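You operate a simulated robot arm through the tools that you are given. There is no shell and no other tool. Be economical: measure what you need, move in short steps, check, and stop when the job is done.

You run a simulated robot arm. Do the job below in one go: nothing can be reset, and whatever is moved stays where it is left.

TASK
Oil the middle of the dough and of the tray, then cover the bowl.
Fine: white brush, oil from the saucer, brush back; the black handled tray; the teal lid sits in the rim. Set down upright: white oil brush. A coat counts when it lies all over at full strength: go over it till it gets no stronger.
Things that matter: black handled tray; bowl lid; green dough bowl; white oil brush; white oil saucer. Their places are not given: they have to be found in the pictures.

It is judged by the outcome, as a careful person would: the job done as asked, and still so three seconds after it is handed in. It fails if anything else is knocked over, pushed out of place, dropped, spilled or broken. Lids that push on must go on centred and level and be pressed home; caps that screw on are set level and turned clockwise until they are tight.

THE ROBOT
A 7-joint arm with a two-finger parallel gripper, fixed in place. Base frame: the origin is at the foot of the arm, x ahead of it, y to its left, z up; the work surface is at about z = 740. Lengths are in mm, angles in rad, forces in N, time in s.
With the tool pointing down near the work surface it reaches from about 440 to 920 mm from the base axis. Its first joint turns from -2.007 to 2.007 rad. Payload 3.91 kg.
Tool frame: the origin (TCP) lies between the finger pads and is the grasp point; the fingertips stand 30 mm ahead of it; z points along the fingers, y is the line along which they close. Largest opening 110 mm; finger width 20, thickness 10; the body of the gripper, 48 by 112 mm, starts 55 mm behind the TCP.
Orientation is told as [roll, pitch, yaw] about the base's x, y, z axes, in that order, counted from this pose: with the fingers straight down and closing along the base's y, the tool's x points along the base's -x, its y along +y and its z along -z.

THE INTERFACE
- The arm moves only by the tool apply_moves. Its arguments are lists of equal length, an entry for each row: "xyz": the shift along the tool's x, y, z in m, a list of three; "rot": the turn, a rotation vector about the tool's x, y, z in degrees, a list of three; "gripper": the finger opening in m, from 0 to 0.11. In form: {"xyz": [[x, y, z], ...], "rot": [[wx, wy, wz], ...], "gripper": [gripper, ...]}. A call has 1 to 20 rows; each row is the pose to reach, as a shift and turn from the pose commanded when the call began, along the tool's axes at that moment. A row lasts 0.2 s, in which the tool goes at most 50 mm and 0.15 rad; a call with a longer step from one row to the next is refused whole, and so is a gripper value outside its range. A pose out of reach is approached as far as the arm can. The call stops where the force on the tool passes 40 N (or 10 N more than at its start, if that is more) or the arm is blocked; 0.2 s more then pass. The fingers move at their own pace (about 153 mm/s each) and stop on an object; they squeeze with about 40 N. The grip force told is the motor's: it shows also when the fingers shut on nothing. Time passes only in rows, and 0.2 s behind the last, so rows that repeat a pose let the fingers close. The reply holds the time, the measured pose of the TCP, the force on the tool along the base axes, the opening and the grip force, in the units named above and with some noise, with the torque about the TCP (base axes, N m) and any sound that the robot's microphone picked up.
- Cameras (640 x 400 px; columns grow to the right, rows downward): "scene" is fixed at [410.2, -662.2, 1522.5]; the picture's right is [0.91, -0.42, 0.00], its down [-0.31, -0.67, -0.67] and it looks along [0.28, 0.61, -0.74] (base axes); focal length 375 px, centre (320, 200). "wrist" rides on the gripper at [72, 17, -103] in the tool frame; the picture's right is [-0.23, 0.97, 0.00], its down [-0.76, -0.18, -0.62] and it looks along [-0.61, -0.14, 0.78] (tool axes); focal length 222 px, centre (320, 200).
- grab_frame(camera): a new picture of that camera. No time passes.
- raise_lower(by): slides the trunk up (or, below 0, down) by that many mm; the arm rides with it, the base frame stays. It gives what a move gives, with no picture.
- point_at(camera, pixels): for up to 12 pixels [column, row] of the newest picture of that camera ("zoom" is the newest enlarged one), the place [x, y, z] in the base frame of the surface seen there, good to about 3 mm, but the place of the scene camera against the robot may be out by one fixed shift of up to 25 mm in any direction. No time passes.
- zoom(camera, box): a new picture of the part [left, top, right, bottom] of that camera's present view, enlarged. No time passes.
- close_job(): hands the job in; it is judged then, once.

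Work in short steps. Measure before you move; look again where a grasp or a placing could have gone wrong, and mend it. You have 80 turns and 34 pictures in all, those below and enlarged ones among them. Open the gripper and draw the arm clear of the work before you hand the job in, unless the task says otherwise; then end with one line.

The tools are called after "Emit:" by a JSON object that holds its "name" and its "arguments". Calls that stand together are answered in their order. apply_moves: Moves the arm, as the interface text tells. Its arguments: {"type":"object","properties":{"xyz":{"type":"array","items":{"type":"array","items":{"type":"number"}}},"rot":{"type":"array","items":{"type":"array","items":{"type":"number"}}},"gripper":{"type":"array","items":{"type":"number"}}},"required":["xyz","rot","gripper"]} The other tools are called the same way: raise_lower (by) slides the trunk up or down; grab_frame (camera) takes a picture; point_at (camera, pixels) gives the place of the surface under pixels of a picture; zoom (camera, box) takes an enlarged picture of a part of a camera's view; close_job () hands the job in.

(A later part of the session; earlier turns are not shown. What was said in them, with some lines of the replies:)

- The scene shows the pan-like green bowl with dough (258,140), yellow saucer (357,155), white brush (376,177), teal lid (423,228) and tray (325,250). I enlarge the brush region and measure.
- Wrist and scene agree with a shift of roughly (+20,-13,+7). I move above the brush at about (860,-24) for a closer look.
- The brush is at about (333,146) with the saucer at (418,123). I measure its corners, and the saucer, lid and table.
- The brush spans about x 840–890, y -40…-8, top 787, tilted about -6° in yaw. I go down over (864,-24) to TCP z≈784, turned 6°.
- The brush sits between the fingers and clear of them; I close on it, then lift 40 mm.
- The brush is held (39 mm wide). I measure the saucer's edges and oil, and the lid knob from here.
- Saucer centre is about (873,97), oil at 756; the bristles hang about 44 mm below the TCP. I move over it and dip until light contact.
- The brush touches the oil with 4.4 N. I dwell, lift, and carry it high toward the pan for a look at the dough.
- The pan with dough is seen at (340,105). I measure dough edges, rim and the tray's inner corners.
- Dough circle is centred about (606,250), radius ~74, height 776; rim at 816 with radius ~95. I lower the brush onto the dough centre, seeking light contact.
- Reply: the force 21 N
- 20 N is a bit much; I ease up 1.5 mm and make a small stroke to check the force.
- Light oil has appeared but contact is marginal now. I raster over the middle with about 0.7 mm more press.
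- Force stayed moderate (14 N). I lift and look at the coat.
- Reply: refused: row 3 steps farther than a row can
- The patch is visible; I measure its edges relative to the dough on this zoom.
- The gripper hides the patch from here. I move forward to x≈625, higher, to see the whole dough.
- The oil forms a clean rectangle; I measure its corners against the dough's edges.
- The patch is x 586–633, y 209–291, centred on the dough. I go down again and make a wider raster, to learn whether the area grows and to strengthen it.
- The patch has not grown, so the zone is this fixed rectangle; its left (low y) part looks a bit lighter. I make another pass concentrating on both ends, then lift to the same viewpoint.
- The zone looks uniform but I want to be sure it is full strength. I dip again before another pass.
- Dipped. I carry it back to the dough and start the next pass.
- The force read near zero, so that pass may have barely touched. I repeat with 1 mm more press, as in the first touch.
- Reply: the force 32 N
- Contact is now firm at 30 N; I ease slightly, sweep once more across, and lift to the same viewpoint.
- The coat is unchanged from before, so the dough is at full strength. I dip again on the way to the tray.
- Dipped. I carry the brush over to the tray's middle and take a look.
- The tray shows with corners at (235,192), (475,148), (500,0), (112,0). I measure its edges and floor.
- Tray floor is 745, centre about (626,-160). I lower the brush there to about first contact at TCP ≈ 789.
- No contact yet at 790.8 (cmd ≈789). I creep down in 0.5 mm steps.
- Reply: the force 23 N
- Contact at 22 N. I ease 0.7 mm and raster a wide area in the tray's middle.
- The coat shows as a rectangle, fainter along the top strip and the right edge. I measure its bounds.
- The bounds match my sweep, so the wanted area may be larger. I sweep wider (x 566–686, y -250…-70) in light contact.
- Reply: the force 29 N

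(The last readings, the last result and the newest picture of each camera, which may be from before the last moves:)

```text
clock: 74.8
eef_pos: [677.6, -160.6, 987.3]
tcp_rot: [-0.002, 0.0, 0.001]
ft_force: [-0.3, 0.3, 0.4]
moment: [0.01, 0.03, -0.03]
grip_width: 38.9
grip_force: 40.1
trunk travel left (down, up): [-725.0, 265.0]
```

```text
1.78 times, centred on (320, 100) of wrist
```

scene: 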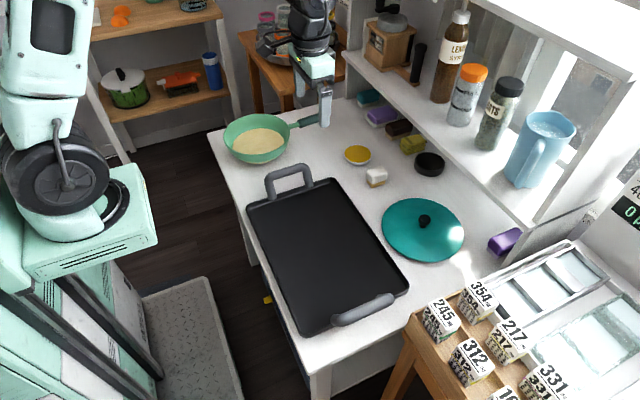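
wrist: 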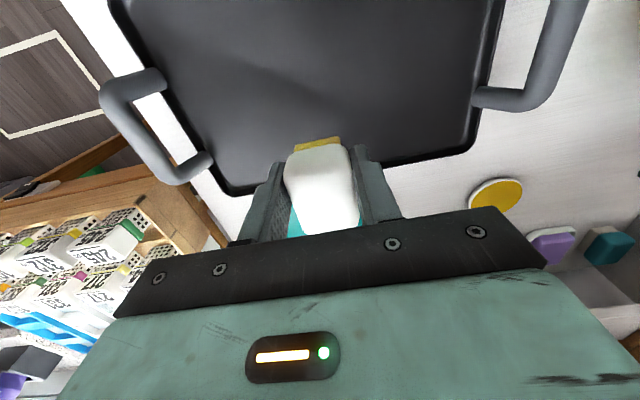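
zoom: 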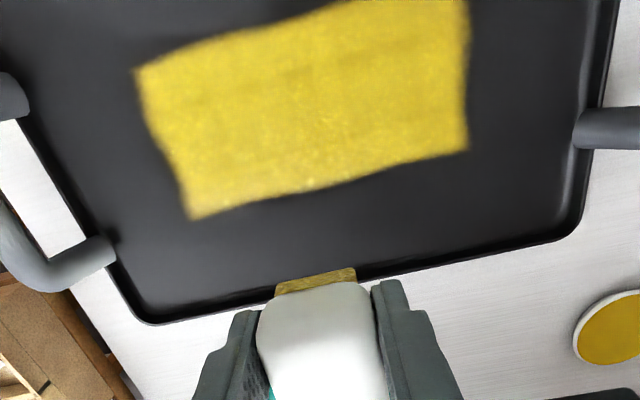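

Emit:
{"name": "point_at", "arguments": {"camera": "zoom", "pixels": [[138, 72], [190, 215], [466, 150], [466, 10], [330, 10], [320, 185], [260, 30], [150, 110]]}}

```text
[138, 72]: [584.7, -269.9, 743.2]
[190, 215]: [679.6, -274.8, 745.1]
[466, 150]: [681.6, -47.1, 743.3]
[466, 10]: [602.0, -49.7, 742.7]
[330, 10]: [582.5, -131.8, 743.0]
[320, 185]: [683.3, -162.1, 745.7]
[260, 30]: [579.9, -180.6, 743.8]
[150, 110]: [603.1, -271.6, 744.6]
```

x bounds are now fixed at about 581–682, but y still followed my sweep (-272…-48), so the zone is longer. I dip again, then extend in y.

Emit:
{"name": "apply_moves", "arguments": {"xyz": [[-0.024, 0.032, 0], [-0.049, 0.064, 0], [-0.073, 0.096, 0], [-0.098, 0.128, 0], [-0.122, 0.16, 0], [-0.147, 0.192, 0], [-0.171, 0.225, 0], [-0.1957, 0.2574, 0], [-0.1957, 0.2574, 0.045], [-0.1957, 0.2574, 0.09], [-0.1957, 0.2574, 0.135], [-0.1957, 0.2574, 0.17], [-0.1957, 0.2574, 0.183], [-0.1957, 0.2574, 0.188], [-0.1927, 0.2574, 0.188], [-0.1987, 0.2574, 0.188], [-0.1957, 0.2574, 0.188], [-0.1957, 0.2574, 0.15], [-0.1957, 0.2574, 0.11]], "rot": [[0, 0, 0], [0, 0, 0], [0, 0, 0], [0, 0, 0], [0, 0, 0], [0, 0, 0], [0, 0, 0], [0, 0, 0], [0, 0, 0], [0, 0, 0], [0, 0, 0], [0, 0, 0], [0, 0, 0], [0, 0, 0], [0, 0, 0], [0, 0, 0], [0, 0, 0], [0, 0, 0], [0, 0, 0]], "gripper": [0.01, 0.01, 0.01, 0.01, 0.01, 0.01, 0.01, 0.01, 0.01, 0.01, 0.01, 0.01, 0.01, 0.01, 0.01, 0.01, 0.01, 0.01, 0.01]}}

```text
clock: 78.8
eef_pos: [871.6, 95.8, 876.4]
tcp_rot: [-0.001, 0.003, 0.0]
ft_force: [0.5, 0.4, -0.9]
moment: [-0.01, -0.01, 0.03]
grip_width: 39.1
grip_force: 40.6
trunk travel left (down, up): [-725.0, 265.0]
```

Dipped. I sweep lines at x 656, 606 and 631 from y -30 to -290, then lift and look.

Emit:
{"name": "apply_moves", "arguments": {"xyz": [[0.036, -0.021, -0.02], [0.072, -0.042, -0.04], [0.108, -0.064, -0.04], [0.144, -0.085, -0.04], [0.18, -0.106, -0.04], [0.2157, -0.1274, -0.03], [0.2157, -0.1274, 0.015], [0.2157, -0.1274, 0.055], [0.2157, -0.1274, 0.082], [0.2157, -0.1274, 0.09], [0.2157, -0.1534, 0.09], [0.2157, -0.1794, 0.09], [0.2157, -0.2054, 0.09], [0.2157, -0.2314, 0.09], [0.2157, -0.2574, 0.09], [0.2157, -0.2834, 0.09], [0.2157, -0.3094, 0.09], [0.2157, -0.3354, 0.09], [0.2157, -0.3614, 0.09], [0.2157, -0.3874, 0.09]], "rot": [[0, 0, 0], [0, 0, 0], [0, 0, 0], [0, 0, 0], [0, 0, 0], [0, 0, 0], [0, 0, 0], [0, 0, 0], [0, 0, 0], [0, 0, 0], [0, 0, 0], [0, 0, 0], [0, 0, 0], [0, 0, 0], [0, 0, 0], [0, 0, 0], [0, 0, 0], [0, 0, 0], [0, 0, 0], [0, 0, 0]], "gripper": [0.01, 0.01, 0.01, 0.01, 0.01, 0.01, 0.01, 0.01, 0.01, 0.01, 0.01, 0.01, 0.01, 0.01, 0.01, 0.01, 0.01, 0.01, 0.01, 0.01]}}

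Emit:
{"name": "apply_moves", "arguments": {"xyz": [[0.025, 0, 0], [0.05, 0, 0], [0.05, 0.026, 0], [0.05, 0.052, 0], [0.05, 0.078, 0], [0.05, 0.104, 0], [0.05, 0.13, 0], [0.05, 0.156, 0], [0.05, 0.182, 0], [0.05, 0.208, 0], [0.05, 0.234, 0], [0.05, 0.26, 0], [0.025, 0.26, 0], [0.025, 0.223, 0], [0.025, 0.186, 0], [0.025, 0.149, 0], [0.025, 0.112, 0], [0.025, 0.075, 0], [0.025, 0.037, 0], [0.025, 0, 0]], "rot": [[0, 0, 0], [0, 0, 0], [0, 0, 0], [0, 0, 0], [0, 0, 0], [0, 0, 0], [0, 0, 0], [0, 0, 0], [0, 0, 0], [0, 0, 0], [0, 0, 0], [0, 0, 0], [0, 0, 0], [0, 0, 0], [0, 0, 0], [0, 0, 0], [0, 0, 0], [0, 0, 0], [0, 0, 0], [0, 0, 0]], "gripper": [0.01, 0.01, 0.01, 0.01, 0.01, 0.01, 0.01, 0.01, 0.01, 0.01, 0.01, 0.01, 0.01, 0.01, 0.01, 0.01, 0.01, 0.01, 0.01, 0.01]}}

Emit:
{"name": "apply_moves", "arguments": {"xyz": [[0, 0, -0.04], [0, 0, -0.08], [-0.01, 0.03, -0.11], [-0.02, 0.06, -0.14], [-0.03, 0.09, -0.17], [-0.045, 0.12, -0.2], [-0.045, 0.13, -0.2], [-0.045, 0.13, -0.2]], "rot": [[0, 0, 0], [0, 0, 0], [0, 0, 0], [0, 0, 0], [0, 0, 0], [0, 0, 0], [0, 0, 0], [0, 0, 0]], "gripper": [0.01, 0.01, 0.01, 0.01, 0.01, 0.01, 0.01, 0.01]}}

Emit:
{"name": "zoom", "arguments": {"camera": "wrist", "box": [140, 0, 500, 200]}}

```text
clock: 83.0
eef_pos: [656.7, -291.6, 788.5]
tcp_rot: [-0.003, -0.002, 0.001]
ft_force: [0.1, 2.8, 15.3]
moment: [0.1, -0.14, 0.04]
grip_width: 39.0
grip_force: 39.5
trunk travel left (down, up): [-725.0, 265.0]
```

```text
clock: 87.2
eef_pos: [634.7, -291.6, 787.2]
tcp_rot: [-0.001, -0.001, 0.0]
ft_force: [-1.4, 0.4, 16.2]
moment: [0.11, 0.02, -0.04]
grip_width: 39.2
grip_force: 39.6
trunk travel left (down, up): [-725.0, 265.0]
```

```text
clock: 89.0
eef_pos: [676.5, -158.5, 988.0]
tcp_rot: [0.0, 0.001, 0.0]
ft_force: [-0.2, 0.3, -1.3]
moment: [0.01, 0.02, -0.02]
grip_width: 39.0
grip_force: 40.0
trunk travel left (down, up): [-725.0, 265.0]
```

```text
1.78 times, centred on (320, 100) of wrist
```

zoom: 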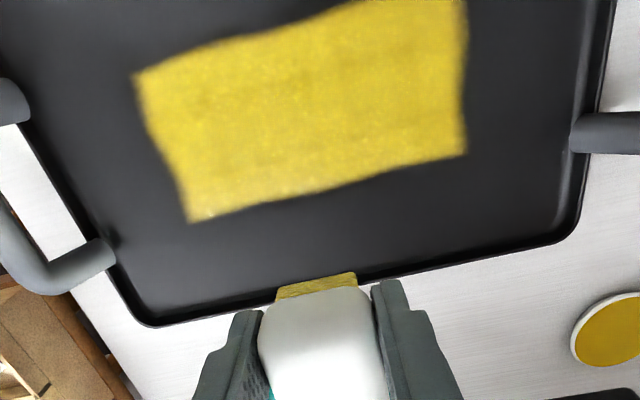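

Bounds no longer grow: zone is x 581–682, y -272…-48. I make one more full pass to confirm saturation and then view all of it.

Emit:
{"name": "apply_moves", "arguments": {"xyz": [[0.003, 0.03, 0.035], [0.007, 0.06, 0.07], [0.01, 0.09, 0.1], [0.01, 0.11, 0.14], [0.01, 0.11, 0.18], [0.01, 0.11, 0.2003], [0.01, 0.0825, 0.2003], [0.01, 0.055, 0.2003], [0.01, 0.0275, 0.2003], [0.01, 0.0, 0.2003], [0.01, -0.0275, 0.2003], [0.01, -0.055, 0.2003], [0.01, -0.0825, 0.2003], [0.01, -0.11, 0.2003], [0.035, -0.11, 0.2003], [0.035, -0.066, 0.2003], [0.035, -0.022, 0.2003], [0.035, 0.022, 0.2003], [0.035, 0.066, 0.2003], [0.035, 0.11, 0.2003]], "rot": [[0, 0, 0], [0, 0, 0], [0, 0, 0], [0, 0, 0], [0, 0, 0], [0, 0, 0], [0, 0, 0], [0, 0, 0], [0, 0, 0], [0, 0, 0], [0, 0, 0], [0, 0, 0], [0, 0, 0], [0, 0, 0], [0, 0, 0], [0, 0, 0], [0, 0, 0], [0, 0, 0], [0, 0, 0], [0, 0, 0]], "gripper": [0.01, 0.01, 0.01, 0.01, 0.01, 0.01, 0.01, 0.01, 0.01, 0.01, 0.01, 0.01, 0.01, 0.01, 0.01, 0.01, 0.01, 0.01, 0.01, 0.01]}}

Emit:
{"name": "apply_moves", "arguments": {"xyz": [[0.025, 0, 0], [0.025, -0.0275, 0], [0.025, -0.055, 0], [0.025, -0.0825, 0], [0.025, -0.11, 0], [0.025, -0.1375, 0], [0.025, -0.165, 0], [0.025, -0.1925, 0], [0.025, -0.22, 0], [0.048, -0.22, 0], [0.048, -0.1925, 0], [0.048, -0.165, 0], [0.048, -0.1375, 0], [0.048, -0.11, 0], [0.048, -0.0825, 0], [0.048, -0.055, 0], [0.048, -0.0275, 0], [0.048, 0, 0], [0.048, 0, -0.04], [0.035, -0.02, -0.08]], "rot": [[0, 0, 0], [0, 0, 0], [0, 0, 0], [0, 0, 0], [0, 0, 0], [0, 0, 0], [0, 0, 0], [0, 0, 0], [0, 0, 0], [0, 0, 0], [0, 0, 0], [0, 0, 0], [0, 0, 0], [0, 0, 0], [0, 0, 0], [0, 0, 0], [0, 0, 0], [0, 0, 0], [0, 0, 0], [0, 0, 0]], "gripper": [0.01, 0.01, 0.01, 0.01, 0.01, 0.01, 0.01, 0.01, 0.01, 0.01, 0.01, 0.01, 0.01, 0.01, 0.01, 0.01, 0.01, 0.01, 0.01, 0.01]}}

Emit:
{"name": "apply_moves", "arguments": {"xyz": [[-0.01, -0.02, -0.04], [-0.02, -0.045, -0.08], [-0.025, -0.07, -0.12], [-0.025, -0.09, -0.14], [-0.025, -0.09, -0.14]], "rot": [[0, 0, 0], [0, 0, 0], [0, 0, 0], [0, 0, 0], [0, 0, 0]], "gripper": [0.01, 0.01, 0.01, 0.01, 0.01]}}

Emit:
{"name": "zoom", "arguments": {"camera": "wrist", "box": [180, 0, 500, 180]}}

```text
clock: 93.2
eef_pos: [640.9, -50.0, 785.6]
tcp_rot: [0.002, 0.001, 0.001]
ft_force: [-1.7, 0.8, 16.8]
moment: [0.05, -0.17, 0.1]
grip_width: 39.1
grip_force: 40.2
trunk travel left (down, up): [-725.0, 265.0]
```

```text
clock: 97.4
eef_pos: [606.7, -68.5, 866.1]
tcp_rot: [0.0, -0.001, 0.002]
ft_force: [-0.1, -1.1, -0.5]
moment: [0.02, 0.01, 0.04]
grip_width: 39.1
grip_force: 39.8
trunk travel left (down, up): [-725.0, 265.0]
```

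```text
clock: 98.6
eef_pos: [631.0, -160.1, 1005.1]
tcp_rot: [0.001, 0.0, 0.002]
ft_force: [-0.4, -1.0, -0.8]
moment: [0.03, 0.04, -0.03]
grip_width: 39.1
grip_force: 39.7
trunk travel left (down, up): [-725.0, 265.0]
```

```text
2.00 times, centred on (340, 90) of wrist
```

zoom: 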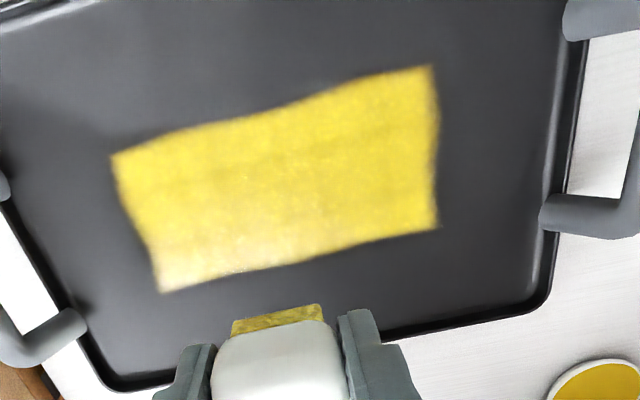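

The tray coat is even and full. Now I take the brush back to its original place (863.7,-24), turned 6° as found, and lower to just above the table.

Emit:
{"name": "apply_moves", "arguments": {"xyz": [[-0.034, 0.02, 0], [-0.067, 0.039, 0], [-0.1, 0.058, 0], [-0.134, 0.078, 0], [-0.167, 0.097, 0], [-0.2, 0.117, 0], [-0.2327, 0.1359, 0], [-0.2327, 0.1359, 0.045], [-0.2327, 0.1359, 0.09], [-0.2327, 0.1359, 0.135], [-0.2327, 0.1359, 0.175], [-0.2327, 0.1359, 0.2], [-0.2327, 0.1359, 0.212], [-0.2327, 0.1359, 0.218], [-0.2327, 0.1359, 0.2205]], "rot": [[0, 0, 2], [0, 0, 4], [0, 0, 6], [0, 0, 6], [0, 0, 6], [0, 0, 6], [0, 0, 6], [0, 0, 6], [0, 0, 6], [0, 0, 6], [0, 0, 6], [0, 0, 6], [0, 0, 6], [0, 0, 6], [0, 0, 6]], "gripper": [0.01, 0.01, 0.01, 0.01, 0.01, 0.01, 0.01, 0.01, 0.01, 0.01, 0.01, 0.01, 0.01, 0.01, 0.01]}}

Emit:
{"name": "apply_moves", "arguments": {"xyz": [[0, 0, 0.0008], [0, 0, 0.0016], [0, 0, 0.0024]], "rot": [[0, 0, 0], [0, 0, 0], [0, 0, 0]], "gripper": [0.01, 0.01, 0.01]}}

```text
clock: 101.8
eef_pos: [863.7, -24.8, 785.2]
tcp_rot: [0.001, 0.0, -0.104]
ft_force: [-0.8, -0.8, -0.3]
moment: [-0.01, -0.02, 0.0]
grip_width: 39.3
grip_force: 39.7
trunk travel left (down, up): [-725.0, 265.0]
```

```text
clock: 102.6
eef_pos: [864.6, -25.4, 782.6]
tcp_rot: [0.001, 0.001, -0.104]
ft_force: [0.2, 0.6, -1.3]
moment: [0.0, -0.01, 0.02]
grip_width: 39.0
grip_force: 39.9
trunk travel left (down, up): [-725.0, 265.0]
```

No contact yet; I keep creeping down.

Emit:
{"name": "apply_moves", "arguments": {"xyz": [[0, 0, 0.0008], [0, 0, 0.0016], [0, 0, 0.0016]], "rot": [[0, 0, 0], [0, 0, 0], [0, 0, 0]], "gripper": [0.01, 0.01, 0.01]}}

```text
clock: 103.4
eef_pos: [865.1, -25.2, 782.7]
tcp_rot: [0.0, -0.002, -0.104]
ft_force: [-1.5, 0.1, 6.8]
moment: [0.02, 0.1, 0.01]
grip_width: 39.0
grip_force: 39.5
trunk travel left (down, up): [-725.0, 265.0]
```

The brush stands on the table (6.8 N). I release, rise straight up and back to look at it and the lid.

Emit:
{"name": "apply_moves", "arguments": {"xyz": [[0, 0, 0], [0, 0, 0], [0, 0, 0], [0, 0, -0.03], [0, 0, -0.07], [0, 0, -0.11], [0, 0, -0.15], [0.02, 0, -0.18], [0.02, 0, -0.18]], "rot": [[0, 0, 0], [0, 0, 0], [0, 0, 0], [0, 0, 0], [0, 0, 0], [0, 0, 0], [0, 0, -3], [0, 0, -6], [0, 0, -6]], "gripper": [0.05, 0.08, 0.08, 0.08, 0.08, 0.08, 0.08, 0.08, 0.08]}}

Emit:
{"name": "grab_frame", "arguments": {"camera": "wrist"}}

```text
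clock: 105.4
eef_pos: [843.8, -22.6, 960.8]
tcp_rot: [-0.001, 0.0, 0.001]
ft_force: [0.2, 0.2, 0.1]
moment: [0.01, 0.02, 0.01]
grip_width: 80.3
grip_force: 0.0
trunk travel left (down, up): [-725.0, 265.0]
```

```text
10 pictures are left
```

wrist: 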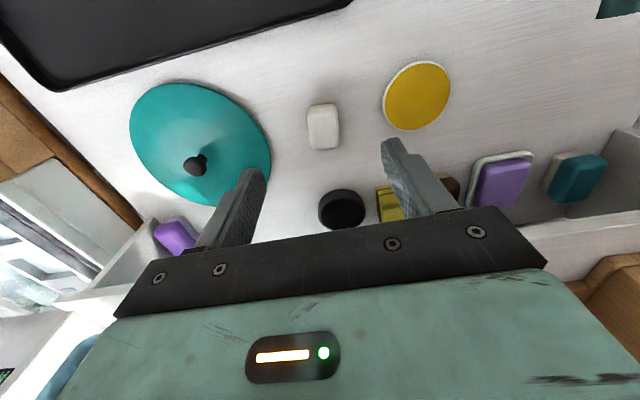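

The brush stands upright in its place at (322,127). I measure the lid's knob and edges.

Emit:
{"name": "point_at", "arguments": {"camera": "wrist", "pixels": [[194, 166], [188, 166], [200, 172], [204, 160], [132, 115], [250, 120], [205, 88], [268, 170], [150, 165], [215, 203], [165, 95], [210, 130]]}}

Emit:
{"name": "zoom", "arguments": {"camera": "wrist", "box": [110, 60, 290, 220]}}

```text
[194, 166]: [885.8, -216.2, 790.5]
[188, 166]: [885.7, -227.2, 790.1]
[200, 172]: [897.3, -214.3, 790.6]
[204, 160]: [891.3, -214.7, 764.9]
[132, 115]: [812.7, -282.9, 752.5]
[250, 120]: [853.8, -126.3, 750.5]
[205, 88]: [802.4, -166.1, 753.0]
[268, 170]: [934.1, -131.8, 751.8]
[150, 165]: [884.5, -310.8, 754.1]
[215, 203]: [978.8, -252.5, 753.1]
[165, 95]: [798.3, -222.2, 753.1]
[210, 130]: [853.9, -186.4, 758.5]
```

```text
2.50 times, centred on (200, 140) of wrist
```

zoom: 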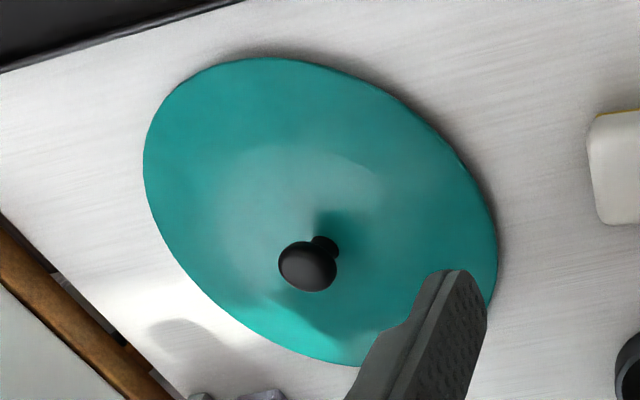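

Lid centre is about (889,-216), knob top 790. Before grasping it I move to a high viewpoint over the pan to pin down its rim.

Emit:
{"name": "apply_moves", "arguments": {"xyz": [[0.03, 0.028, -0.0125], [0.061, 0.056, -0.025], [0.0915, 0.084, -0.0375], [0.122, 0.112, -0.05], [0.152, 0.14, -0.0625], [0.183, 0.168, -0.075], [0.213, 0.196, -0.0875], [0.2437, 0.224, -0.1], [0.2437, 0.224, -0.1]], "rot": [[0, 0, 0], [0, 0, 0], [0, 0, 0], [0, 0, 0], [0, 0, 0], [0, 0, 0], [0, 0, 0], [0, 0, 0], [0, 0, 0]], "gripper": [0.08, 0.08, 0.08, 0.08, 0.08, 0.08, 0.08, 0.08, 0.08]}}

Emit:
{"name": "zoom", "arguments": {"camera": "wrist", "box": [220, 0, 540, 200]}}

```text
clock: 107.4
eef_pos: [601.6, 198.3, 1061.3]
tcp_rot: [-0.001, 0.0, 0.0]
ft_force: [0.3, 0.7, 0.1]
moment: [0.02, -0.02, 0.01]
grip_width: 80.1
grip_force: 0.0
trunk travel left (down, up): [-725.0, 265.0]
```

```text
2.00 times, centred on (380, 100) of wrist
```

zoom: 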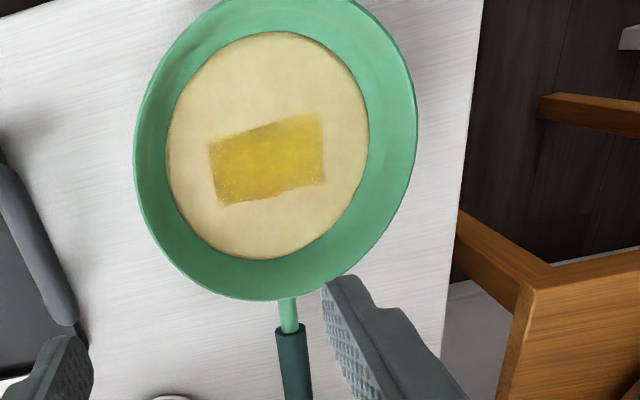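

The pan is whole in view. I measure rim points all around, plus the dough's edges.

Emit:
{"name": "point_at", "arguments": {"camera": "zoom", "pixels": [[137, 150], [160, 222], [203, 279], [262, 298], [330, 278], [383, 225], [414, 130], [404, 70], [380, 28], [165, 65], [200, 20], [148, 100]]}}

Emit:
{"name": "point_at", "arguments": {"camera": "zoom", "pixels": [[265, 34], [266, 256], [168, 150], [366, 130], [195, 80], [345, 70], [190, 215], [345, 210]]}}

```text
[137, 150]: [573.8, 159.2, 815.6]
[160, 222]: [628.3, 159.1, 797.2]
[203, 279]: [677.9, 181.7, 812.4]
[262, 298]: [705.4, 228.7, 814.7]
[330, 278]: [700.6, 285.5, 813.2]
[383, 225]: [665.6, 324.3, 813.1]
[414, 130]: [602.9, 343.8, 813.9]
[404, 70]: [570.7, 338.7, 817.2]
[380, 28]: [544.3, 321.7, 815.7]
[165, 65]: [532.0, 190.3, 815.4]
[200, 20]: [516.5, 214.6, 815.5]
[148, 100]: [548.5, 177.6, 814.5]
```

```text
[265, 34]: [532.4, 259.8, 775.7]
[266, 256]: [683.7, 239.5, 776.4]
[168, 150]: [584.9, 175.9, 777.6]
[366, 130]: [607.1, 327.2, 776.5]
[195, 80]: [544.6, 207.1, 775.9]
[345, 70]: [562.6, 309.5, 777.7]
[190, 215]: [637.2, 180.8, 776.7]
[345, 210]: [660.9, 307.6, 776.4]
```

Rim centre comes out at about (609,249.5), radius ~96.5, height 815; the lid's radius is about 96. I go to the lid for a close, better-centred look.

Emit:
{"name": "apply_moves", "arguments": {"xyz": [[-0.018, -0.038, 0.01], [-0.036, -0.076, 0.02], [-0.054, -0.114, 0.035], [-0.073, -0.152, 0.05], [-0.091, -0.19, 0.06], [-0.109, -0.227, 0.075], [-0.127, -0.265, 0.09], [-0.145, -0.303, 0.1], [-0.164, -0.341, 0.115], [-0.182, -0.379, 0.13], [-0.2, -0.416, 0.14], [-0.2, -0.416, 0.14]], "rot": [[0, 0, 0], [0, 0, 0], [0, 0, 0], [0, 0, 0], [0, 0, 0], [0, 0, 0], [0, 0, 0], [0, 0, 0], [0, 0, 0], [0, 0, 0], [0, 0, 0], [0, 0, 0]], "gripper": [0.08, 0.08, 0.08, 0.08, 0.08, 0.08, 0.08, 0.08, 0.08, 0.08, 0.08, 0.08]}}

Emit:
{"name": "zoom", "arguments": {"camera": "wrist", "box": [200, 60, 440, 240]}}

```text
clock: 110.0
eef_pos: [800.0, -217.3, 922.6]
tcp_rot: [0.0, -0.002, 0.001]
ft_force: [0.1, -0.3, -0.3]
moment: [0.02, -0.01, -0.02]
grip_width: 80.0
grip_force: 0.0
trunk travel left (down, up): [-725.0, 265.0]
```

```text
2.22 times, centred on (320, 150) of wrist
```

zoom: 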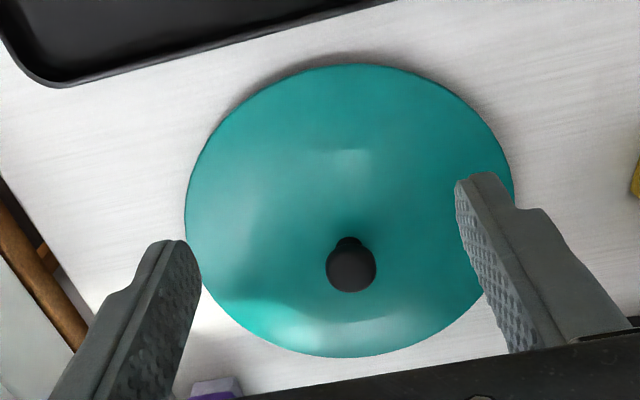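

The knob is at zoom (351,264) with the full lid outline visible. I measure knob and lid edges.

Emit:
{"name": "point_at", "arguments": {"camera": "zoom", "pixels": [[351, 264], [329, 266], [373, 266], [351, 241], [351, 288], [187, 200], [511, 180], [330, 68], [355, 354], [235, 110], [460, 108], [465, 318]]}}

```text
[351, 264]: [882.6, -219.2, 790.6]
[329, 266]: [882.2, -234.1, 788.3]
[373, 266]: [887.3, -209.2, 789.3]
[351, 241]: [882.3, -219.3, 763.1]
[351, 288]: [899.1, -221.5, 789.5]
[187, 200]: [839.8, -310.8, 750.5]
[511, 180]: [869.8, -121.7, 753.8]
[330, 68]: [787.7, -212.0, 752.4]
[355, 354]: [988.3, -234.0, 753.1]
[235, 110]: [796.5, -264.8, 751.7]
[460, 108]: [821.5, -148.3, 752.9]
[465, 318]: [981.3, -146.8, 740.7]
```

Lid centre and knob at about (887.5,-221), lid radius ~100. I descend so the fingertips straddle the knob head at TCP z≈798, staying above the lid's surface.

Emit:
{"name": "apply_moves", "arguments": {"xyz": [[-0.03, -0.002, 0.02], [-0.06, -0.004, 0.04], [-0.0875, -0.0052, 0.06], [-0.0875, -0.0052, 0.09], [-0.0875, -0.0052, 0.11], [-0.0875, -0.0052, 0.119], [-0.0875, -0.0052, 0.1226], [-0.0875, -0.0052, 0.1226]], "rot": [[0, 0, 0], [0, 0, 0], [0, 0, 0], [0, 0, 0], [0, 0, 0], [0, 0, 0], [0, 0, 0], [0, 0, 0]], "gripper": [0.07, 0.06, 0.06, 0.06, 0.06, 0.06, 0.06, 0.06]}}

Emit:
{"name": "grab_frame", "arguments": {"camera": "wrist"}}

```text
clock: 111.8
eef_pos: [887.2, -217.7, 798.3]
tcp_rot: [0.001, -0.001, 0.0]
ft_force: [-0.3, -0.3, -0.2]
moment: [0.02, 0.0, -0.01]
grip_width: 60.1
grip_force: 0.0
trunk travel left (down, up): [-725.0, 265.0]
```

```text
6 pictures are left
```

wrist: 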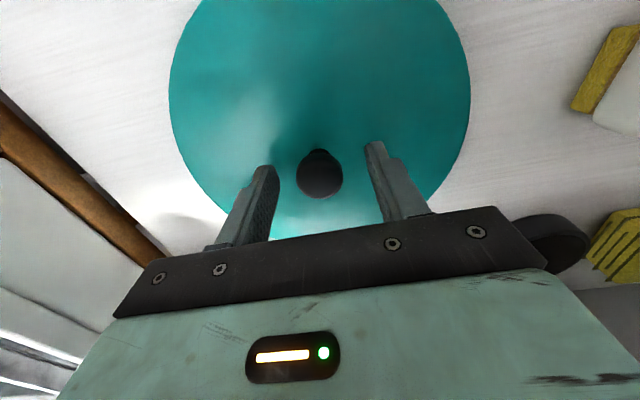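

The knob lies midway between the fingers. I close on it and lift slightly to test the hold.

Emit:
{"name": "point_at", "arguments": {"camera": "wrist", "pixels": [[320, 175], [299, 175], [342, 175], [320, 195], [268, 190], [375, 165]]}}

Emit:
{"name": "apply_moves", "arguments": {"xyz": [[0, 0, 0], [0, 0, 0], [0, 0, 0], [0, 0, 0]], "rot": [[0, 0, 0], [0, 0, 0], [0, 0, 0], [0, 0, 0]], "gripper": [0.03, 0.01, 0.005, 0.005]}}

```text
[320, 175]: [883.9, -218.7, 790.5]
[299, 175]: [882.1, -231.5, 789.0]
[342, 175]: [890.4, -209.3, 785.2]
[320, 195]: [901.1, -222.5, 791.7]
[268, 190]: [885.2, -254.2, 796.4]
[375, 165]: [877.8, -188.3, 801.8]
```

```text
clock: 112.8
eef_pos: [889.3, -218.5, 799.9]
tcp_rot: [0.0, -0.001, 0.0]
ft_force: [-0.4, -0.5, -0.3]
moment: [0.0, -0.03, 0.0]
grip_width: 28.6
grip_force: 39.8
trunk travel left (down, up): [-725.0, 265.0]
```

The knob is held (28.6 mm). I lift 50 mm, draw in away from the shelf and check it.

Emit:
{"name": "apply_moves", "arguments": {"xyz": [[0, 0, -0.01], [0, 0, -0.025], [0, 0, -0.045], [0, 0, -0.06], [0.02, 0, -0.075], [0.05, 0, -0.09], [0.08, 0, -0.1], [0.1, 0.01, -0.12], [0.1, 0.01, -0.12]], "rot": [[0, 0, 0], [0, 0, 0], [0, 0, 0], [0, 0, 0], [0, 0, 0], [0, 0, 0], [0, 0, 0], [0, 0, 0], [0, 0, 0]], "gripper": [0.005, 0.005, 0.005, 0.005, 0.005, 0.005, 0.005, 0.005, 0.005]}}

Emit:
{"name": "grab_frame", "arguments": {"camera": "wrist"}}

```text
clock: 114.8
eef_pos: [787.7, -209.7, 919.0]
tcp_rot: [-0.001, 0.0, 0.0]
ft_force: [0.7, 0.4, -1.0]
moment: [0.04, 0.02, -0.05]
grip_width: 29.0
grip_force: 39.9
trunk travel left (down, up): [-725.0, 265.0]
```

```text
5 pictures are left
```

wrist: 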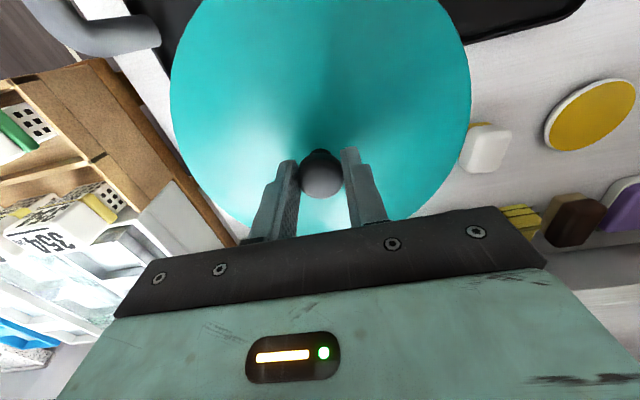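

The lid is held level. I measure its visible edge and knob to find its centre relative to the TCP.

Emit:
{"name": "point_at", "arguments": {"camera": "wrist", "pixels": [[172, 90], [469, 90], [183, 140], [458, 145], [205, 180], [440, 180], [190, 30], [445, 25], [322, 185], [230, 210], [300, 30], [415, 205]]}}

```text
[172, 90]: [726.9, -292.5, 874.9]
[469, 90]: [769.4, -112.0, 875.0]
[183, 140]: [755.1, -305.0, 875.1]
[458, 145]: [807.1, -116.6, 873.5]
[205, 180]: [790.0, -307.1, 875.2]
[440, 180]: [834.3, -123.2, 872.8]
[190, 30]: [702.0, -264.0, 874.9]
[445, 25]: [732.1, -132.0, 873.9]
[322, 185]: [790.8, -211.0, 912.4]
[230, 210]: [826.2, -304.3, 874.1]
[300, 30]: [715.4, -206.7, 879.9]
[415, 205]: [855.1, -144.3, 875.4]
```

The lid is centred on the TCP within about 1 mm, level, edge 43.5 mm below it. I carry it over the pan's centre (609,250) and lower to just above the rim.

Emit:
{"name": "apply_moves", "arguments": {"xyz": [[0.014, 0.036, -0.03], [0.03, 0.078, -0.04], [0.0455, 0.12, -0.04], [0.062, 0.162, -0.04], [0.078, 0.204, -0.04], [0.095, 0.246, -0.04], [0.111, 0.288, -0.04], [0.127, 0.33, -0.04], [0.144, 0.372, -0.04], [0.16, 0.414, -0.04], [0.174, 0.448, -0.04], [0.1785, 0.4613, -0.04], [0.1785, 0.4613, -0.01], [0.1785, 0.4613, 0.015], [0.1785, 0.4613, 0.03], [0.1785, 0.4613, 0.036], [0.1785, 0.4613, 0.036]], "rot": [[0, 0, 0], [0, 0, 0], [0, 0, 0], [0, 0, 0], [0, 0, 0], [0, 0, 0], [0, 0, 0], [0, 0, 0], [0, 0, 0], [0, 0, 0], [0, 0, 0], [0, 0, 0], [0, 0, 0], [0, 0, 0], [0, 0, 0], [0, 0, 0], [0, 0, 0]], "gripper": [0.005, 0.005, 0.005, 0.005, 0.005, 0.005, 0.005, 0.005, 0.005, 0.005, 0.005, 0.005, 0.005, 0.005, 0.005, 0.005, 0.005]}}

Emit:
{"name": "zoom", "arguments": {"camera": "scene", "box": [200, 80, 340, 180]}}

```text
clock: 118.4
eef_pos: [610.1, 252.0, 883.5]
tcp_rot: [-0.001, 0.001, 0.0]
ft_force: [-0.1, 0.4, -1.6]
moment: [-0.02, -0.01, -0.03]
grip_width: 28.6
grip_force: 40.4
trunk travel left (down, up): [-725.0, 265.0]
```

```text
4.00 times, centred on (270, 130) of scene
```

zoom: 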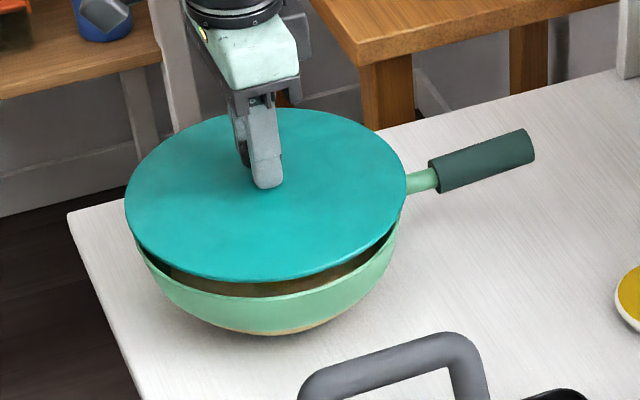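

The lid hovers centred above the pan. I lower it slowly in 2 mm steps down to TCP ≈ 864.

Emit:
{"name": "apply_moves", "arguments": {"xyz": [[0, 0, 0.003], [0, 0, 0.006], [0, 0, 0.009], [0, 0, 0.012], [0, 0, 0.014], [0, 0, 0.016], [0, 0, 0.018], [0, 0, 0.018]], "rot": [[0, 0, 0], [0, 0, 0], [0, 0, 0], [0, 0, 0], [0, 0, 0], [0, 0, 0], [0, 0, 0], [0, 0, 0]], "gripper": [0.005, 0.005, 0.005, 0.005, 0.005, 0.005, 0.005, 0.005]}}

```text
clock: 120.2
eef_pos: [608.9, 250.1, 866.2]
tcp_rot: [0.002, -0.002, 0.002]
ft_force: [-11.2, -7.8, 31.3]
moment: [-0.13, 0.13, -0.04]
grip_width: 28.9
grip_force: 39.6
trunk travel left (down, up): [-725.0, 265.0]
```

Contact came early (about 7 mm high) with a side push toward -x, -y, so the lid sits slightly too far +x, +y. I rise 4 mm, shift (-2,-1.5) mm and retry.

Emit:
{"name": "apply_moves", "arguments": {"xyz": [[0, 0, -0.004], [0.002, -0.0015, -0.004], [0.002, -0.0015, -0.002], [0.002, -0.0015, 0.0], [0.002, -0.0015, 0.0015], [0.002, -0.0015, 0.0015]], "rot": [[0, 0, 0], [0, 0, 0], [0, 0, 0], [0, 0, 0], [0, 0, 0], [0, 0, 0]], "gripper": [0.005, 0.005, 0.005, 0.005, 0.005, 0.005]}}

```text
clock: 121.6
eef_pos: [607.4, 249.8, 865.1]
tcp_rot: [0.004, -0.006, 0.0]
ft_force: [2.0, -1.1, 33.1]
moment: [-0.08, -0.04, -0.01]
grip_width: 28.9
grip_force: 40.2
trunk travel left (down, up): [-725.0, 265.0]
```

Side force is gone but it still bears at 865. I look closely to see whether the lid is seated.

Emit:
{"name": "zoom", "arguments": {"camera": "scene", "box": [220, 100, 310, 165]}}

Emit:
{"name": "point_at", "arguments": {"camera": "zoom", "pixels": [[200, 330], [300, 362], [400, 340], [90, 240], [490, 270], [300, 250], [80, 130], [480, 130]]}}

```text
6.15 times, centred on (265, 132) of scene
```

zoom: 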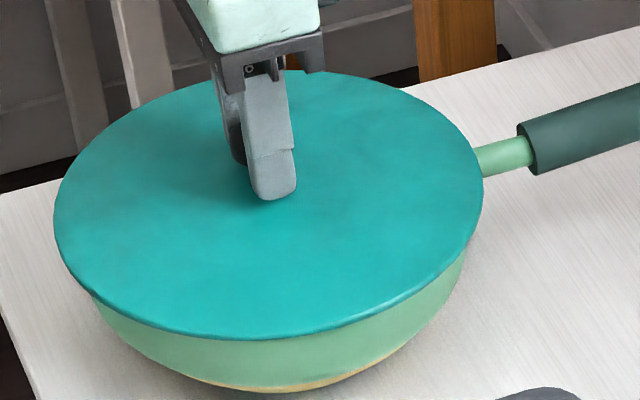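

```text
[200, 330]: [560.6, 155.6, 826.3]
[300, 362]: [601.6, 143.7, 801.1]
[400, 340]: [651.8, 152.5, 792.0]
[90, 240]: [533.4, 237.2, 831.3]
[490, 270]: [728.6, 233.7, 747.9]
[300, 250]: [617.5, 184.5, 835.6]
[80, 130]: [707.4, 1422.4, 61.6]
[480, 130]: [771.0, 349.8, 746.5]
```

The lid's edge is flush on the rim with no visible gap. I press a little further with it still held, to see if it goes any lower.

Emit:
{"name": "apply_moves", "arguments": {"xyz": [[0, 0, 0.0005], [0.0005, 0, 0.0005], [-0.0005, 0, 0.0005], [0, 0.0005, 0.0005], [0, -0.0005, 0.0005], [0, 0, 0.0005]], "rot": [[0, 0, 0], [0, 0, 0], [0, 0, 0], [0, 0, 0], [0, 0, 0], [0, 0, 0]], "gripper": [0.005, 0.005, 0.005, 0.005, 0.005, 0.005]}}

```text
clock: 123.0
eef_pos: [608.2, 250.5, 865.4]
tcp_rot: [0.004, -0.003, -0.001]
ft_force: [11.3, 5.2, 30.1]
moment: [-0.16, -0.29, 0.06]
grip_width: 28.5
grip_force: 39.7
trunk travel left (down, up): [-725.0, 265.0]
```

Side forces now push back toward +x, +y, so the lid is captured in the rim near (608,249.3). I centre there, ease the load and release, then rise.

Emit:
{"name": "apply_moves", "arguments": {"xyz": [[-0.001, 0.0008, -0.001], [-0.001, 0.0008, -0.002], [-0.001, 0.0008, -0.002], [-0.001, 0.0008, -0.002], [-0.001, 0.0008, -0.002], [-0.001, 0.0008, -0.002], [-0.001, 0.0008, -0.03], [-0.001, 0.0008, -0.07], [-0.001, 0.0008, -0.11], [0.02, -0.02, -0.14], [0.02, -0.04, -0.16], [0.02, -0.04, -0.16]], "rot": [[0, 0, 0], [0, 0, 0], [0, 0, 0], [0, 0, 0], [0, 0, 0], [0, 0, 0], [0, 0, 0], [0, 0, 0], [0, 0, 0], [0, 0, 0], [0, 0, 0], [0, 0, 0]], "gripper": [0.005, 0.005, 0.03, 0.05, 0.06, 0.06, 0.06, 0.06, 0.06, 0.06, 0.06, 0.06]}}

Emit:
{"name": "zoom", "arguments": {"camera": "wrist", "box": [200, 0, 480, 200]}}

```text
clock: 125.6
eef_pos: [589.8, 210.6, 1024.5]
tcp_rot: [-0.001, 0.0, 0.0]
ft_force: [0.3, -0.8, 0.0]
moment: [0.0, 0.01, -0.03]
grip_width: 60.1
grip_force: 0.1
trunk travel left (down, up): [-725.0, 265.0]
```

```text
2.00 times, centred on (340, 100) of wrist
```

zoom: 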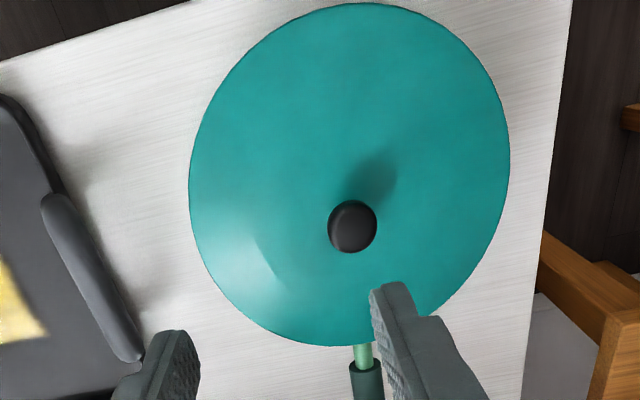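

The lid is on. I measure its edge heights all around and the knob top, to check level and seating.

Emit:
{"name": "point_at", "arguments": {"camera": "zoom", "pixels": [[193, 190], [505, 170], [360, 8], [335, 340], [225, 90], [475, 80], [225, 285], [445, 285], [352, 228], [332, 228], [374, 228], [352, 250]]}}

```text
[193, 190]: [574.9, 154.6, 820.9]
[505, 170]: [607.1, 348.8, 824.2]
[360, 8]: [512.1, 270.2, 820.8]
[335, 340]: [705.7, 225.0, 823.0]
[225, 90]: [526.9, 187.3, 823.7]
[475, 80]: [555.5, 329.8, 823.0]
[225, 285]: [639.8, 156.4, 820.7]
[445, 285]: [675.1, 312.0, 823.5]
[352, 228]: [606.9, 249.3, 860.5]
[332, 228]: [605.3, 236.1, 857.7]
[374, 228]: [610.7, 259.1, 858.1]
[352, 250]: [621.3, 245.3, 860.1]
```

The lid is level within ~2 mm at 821–824, the knob centred at (609,249). I press it home with closed fingers from the knob's top.

Emit:
{"name": "apply_moves", "arguments": {"xyz": [[-0.01, 0.02, 0], [-0.0205, 0.04, 0.02], [-0.0205, 0.04, 0.06], [-0.0205, 0.04, 0.1], [-0.0205, 0.04, 0.122], [-0.0205, 0.04, 0.128], [-0.0205, 0.04, 0.131], [-0.0205, 0.04, 0.132], [-0.0205, 0.04, 0.133], [-0.0205, 0.04, 0.134], [-0.0205, 0.04, 0.135], [-0.0205, 0.04, 0.136], [-0.0205, 0.04, 0.137], [-0.0205, 0.04, 0.138], [-0.0205, 0.04, 0.139], [-0.0205, 0.04, 0.14]], "rot": [[0, 0, 0], [0, 0, 0], [0, 0, 0], [0, 0, 0], [0, 0, 0], [0, 0, 0], [0, 0, 0], [0, 0, 0], [0, 0, 0], [0, 0, 0], [0, 0, 0], [0, 0, 0], [0, 0, 0], [0, 0, 0], [0, 0, 0], [0, 0, 0]], "gripper": [0, 0, 0, 0, 0, 0, 0, 0, 0, 0, 0, 0, 0, 0, 0, 0]}}

```text
clock: 128.6
eef_pos: [609.5, 250.1, 888.7]
tcp_rot: [0.003, -0.003, 0.002]
ft_force: [-8.5, -7.0, 22.2]
moment: [-0.22, 0.29, 0.0]
grip_width: 0.0
grip_force: 37.7
trunk travel left (down, up): [-725.0, 265.0]
stopped in row 14: the force on the tool passed its limit at 42 N (the readings are from after the stop); the commanded pose is now the measured one
```

It took 42 N with almost no travel, so it is bottomed. I rise clear and check the lid's height again.

Emit:
{"name": "apply_moves", "arguments": {"xyz": [[0, 0, -0.03], [0, 0, -0.07], [0, 0, -0.11], [0.02, -0.03, -0.135], [0.02, -0.04, -0.135]], "rot": [[0, 0, 0], [0, 0, 0], [0, 0, 0], [0, 0, 0], [0, 0, 0]], "gripper": [0, 0, 0.02, 0.06, 0.06]}}

Emit:
{"name": "zoom", "arguments": {"camera": "wrist", "box": [200, 0, 480, 200]}}

Emit:
{"name": "point_at", "arguments": {"camera": "zoom", "pixels": [[195, 190], [502, 170], [360, 12], [335, 338], [230, 90], [470, 80], [228, 282], [442, 285], [352, 228], [332, 228], [374, 228]]}}

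```text
clock: 129.8
eef_pos: [587.9, 210.0, 1022.3]
tcp_rot: [0.001, -0.002, 0.002]
ft_force: [0.3, 0.5, 0.1]
moment: [-0.06, 0.02, -0.04]
grip_width: 59.9
grip_force: 0.0
trunk travel left (down, up): [-725.0, 265.0]
```

```text
2.00 times, centred on (340, 100) of wrist
```

zoom: 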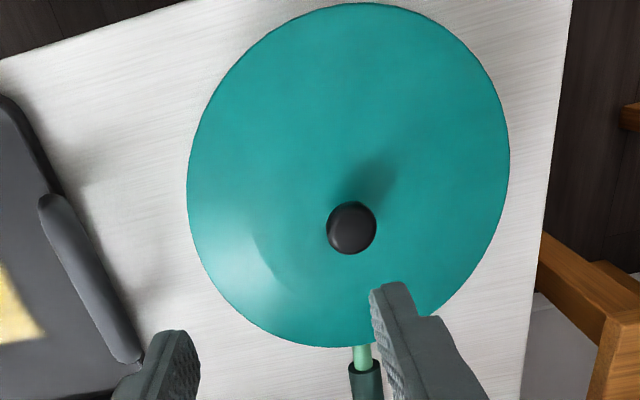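

```text
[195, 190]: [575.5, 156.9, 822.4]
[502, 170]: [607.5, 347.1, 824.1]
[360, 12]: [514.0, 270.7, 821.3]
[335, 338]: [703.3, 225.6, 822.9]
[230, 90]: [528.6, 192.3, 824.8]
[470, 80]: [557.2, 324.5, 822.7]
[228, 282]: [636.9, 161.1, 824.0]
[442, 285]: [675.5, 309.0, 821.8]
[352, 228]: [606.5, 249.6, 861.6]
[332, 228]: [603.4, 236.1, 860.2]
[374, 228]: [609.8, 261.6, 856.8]
```

All edges read 821–825 and level, so the lid is seated in the rim. I draw the arm clear and take a last look at everything.

Emit:
{"name": "apply_moves", "arguments": {"xyz": [[0, -0.03, -0.03], [0, -0.06, -0.06], [0, -0.1, -0.08], [0, -0.14, -0.1], [0, -0.18, -0.11], [0, -0.2, -0.11]], "rot": [[0, 0, 0], [0, 0, 0], [0, 0, 0], [0, 0, 0], [0, 0, 0], [0, 0, 0]], "gripper": [0.08, 0.1, 0.1, 0.1, 0.1, 0.1]}}

Emit:
{"name": "grab_frame", "arguments": {"camera": "scene"}}

```text
clock: 131.2
eef_pos: [590.0, 9.0, 1132.0]
tcp_rot: [0.004, -0.001, 0.001]
ft_force: [0.5, -0.7, 0.3]
moment: [-0.04, -0.02, -0.02]
grip_width: 99.9
grip_force: 0.0
trunk travel left (down, up): [-725.0, 265.0]
```

```text
0 pictures are left
```

scene: 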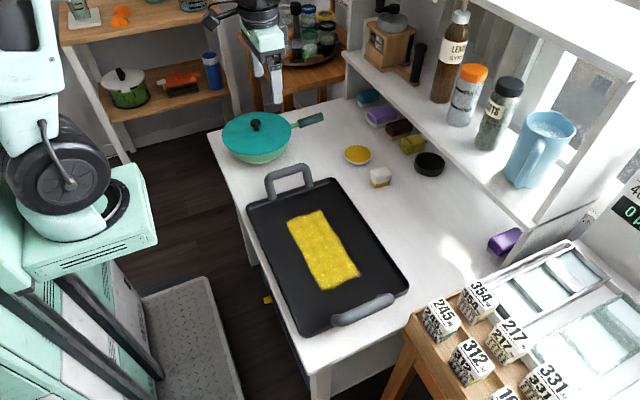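

The last picture shows the pan covered, the tray coated in the middle, the brush upright at (380,177), and nothing else moved. I hand it in.

Emit:
{"name": "close_job", "arguments": {}}

```text
The job is handed in.
```

The middles of the dough and of the tray are oiled at full strength, the white brush stands upright back in its place, and the teal lid is pressed home, level and centred, in the bowl's rim.
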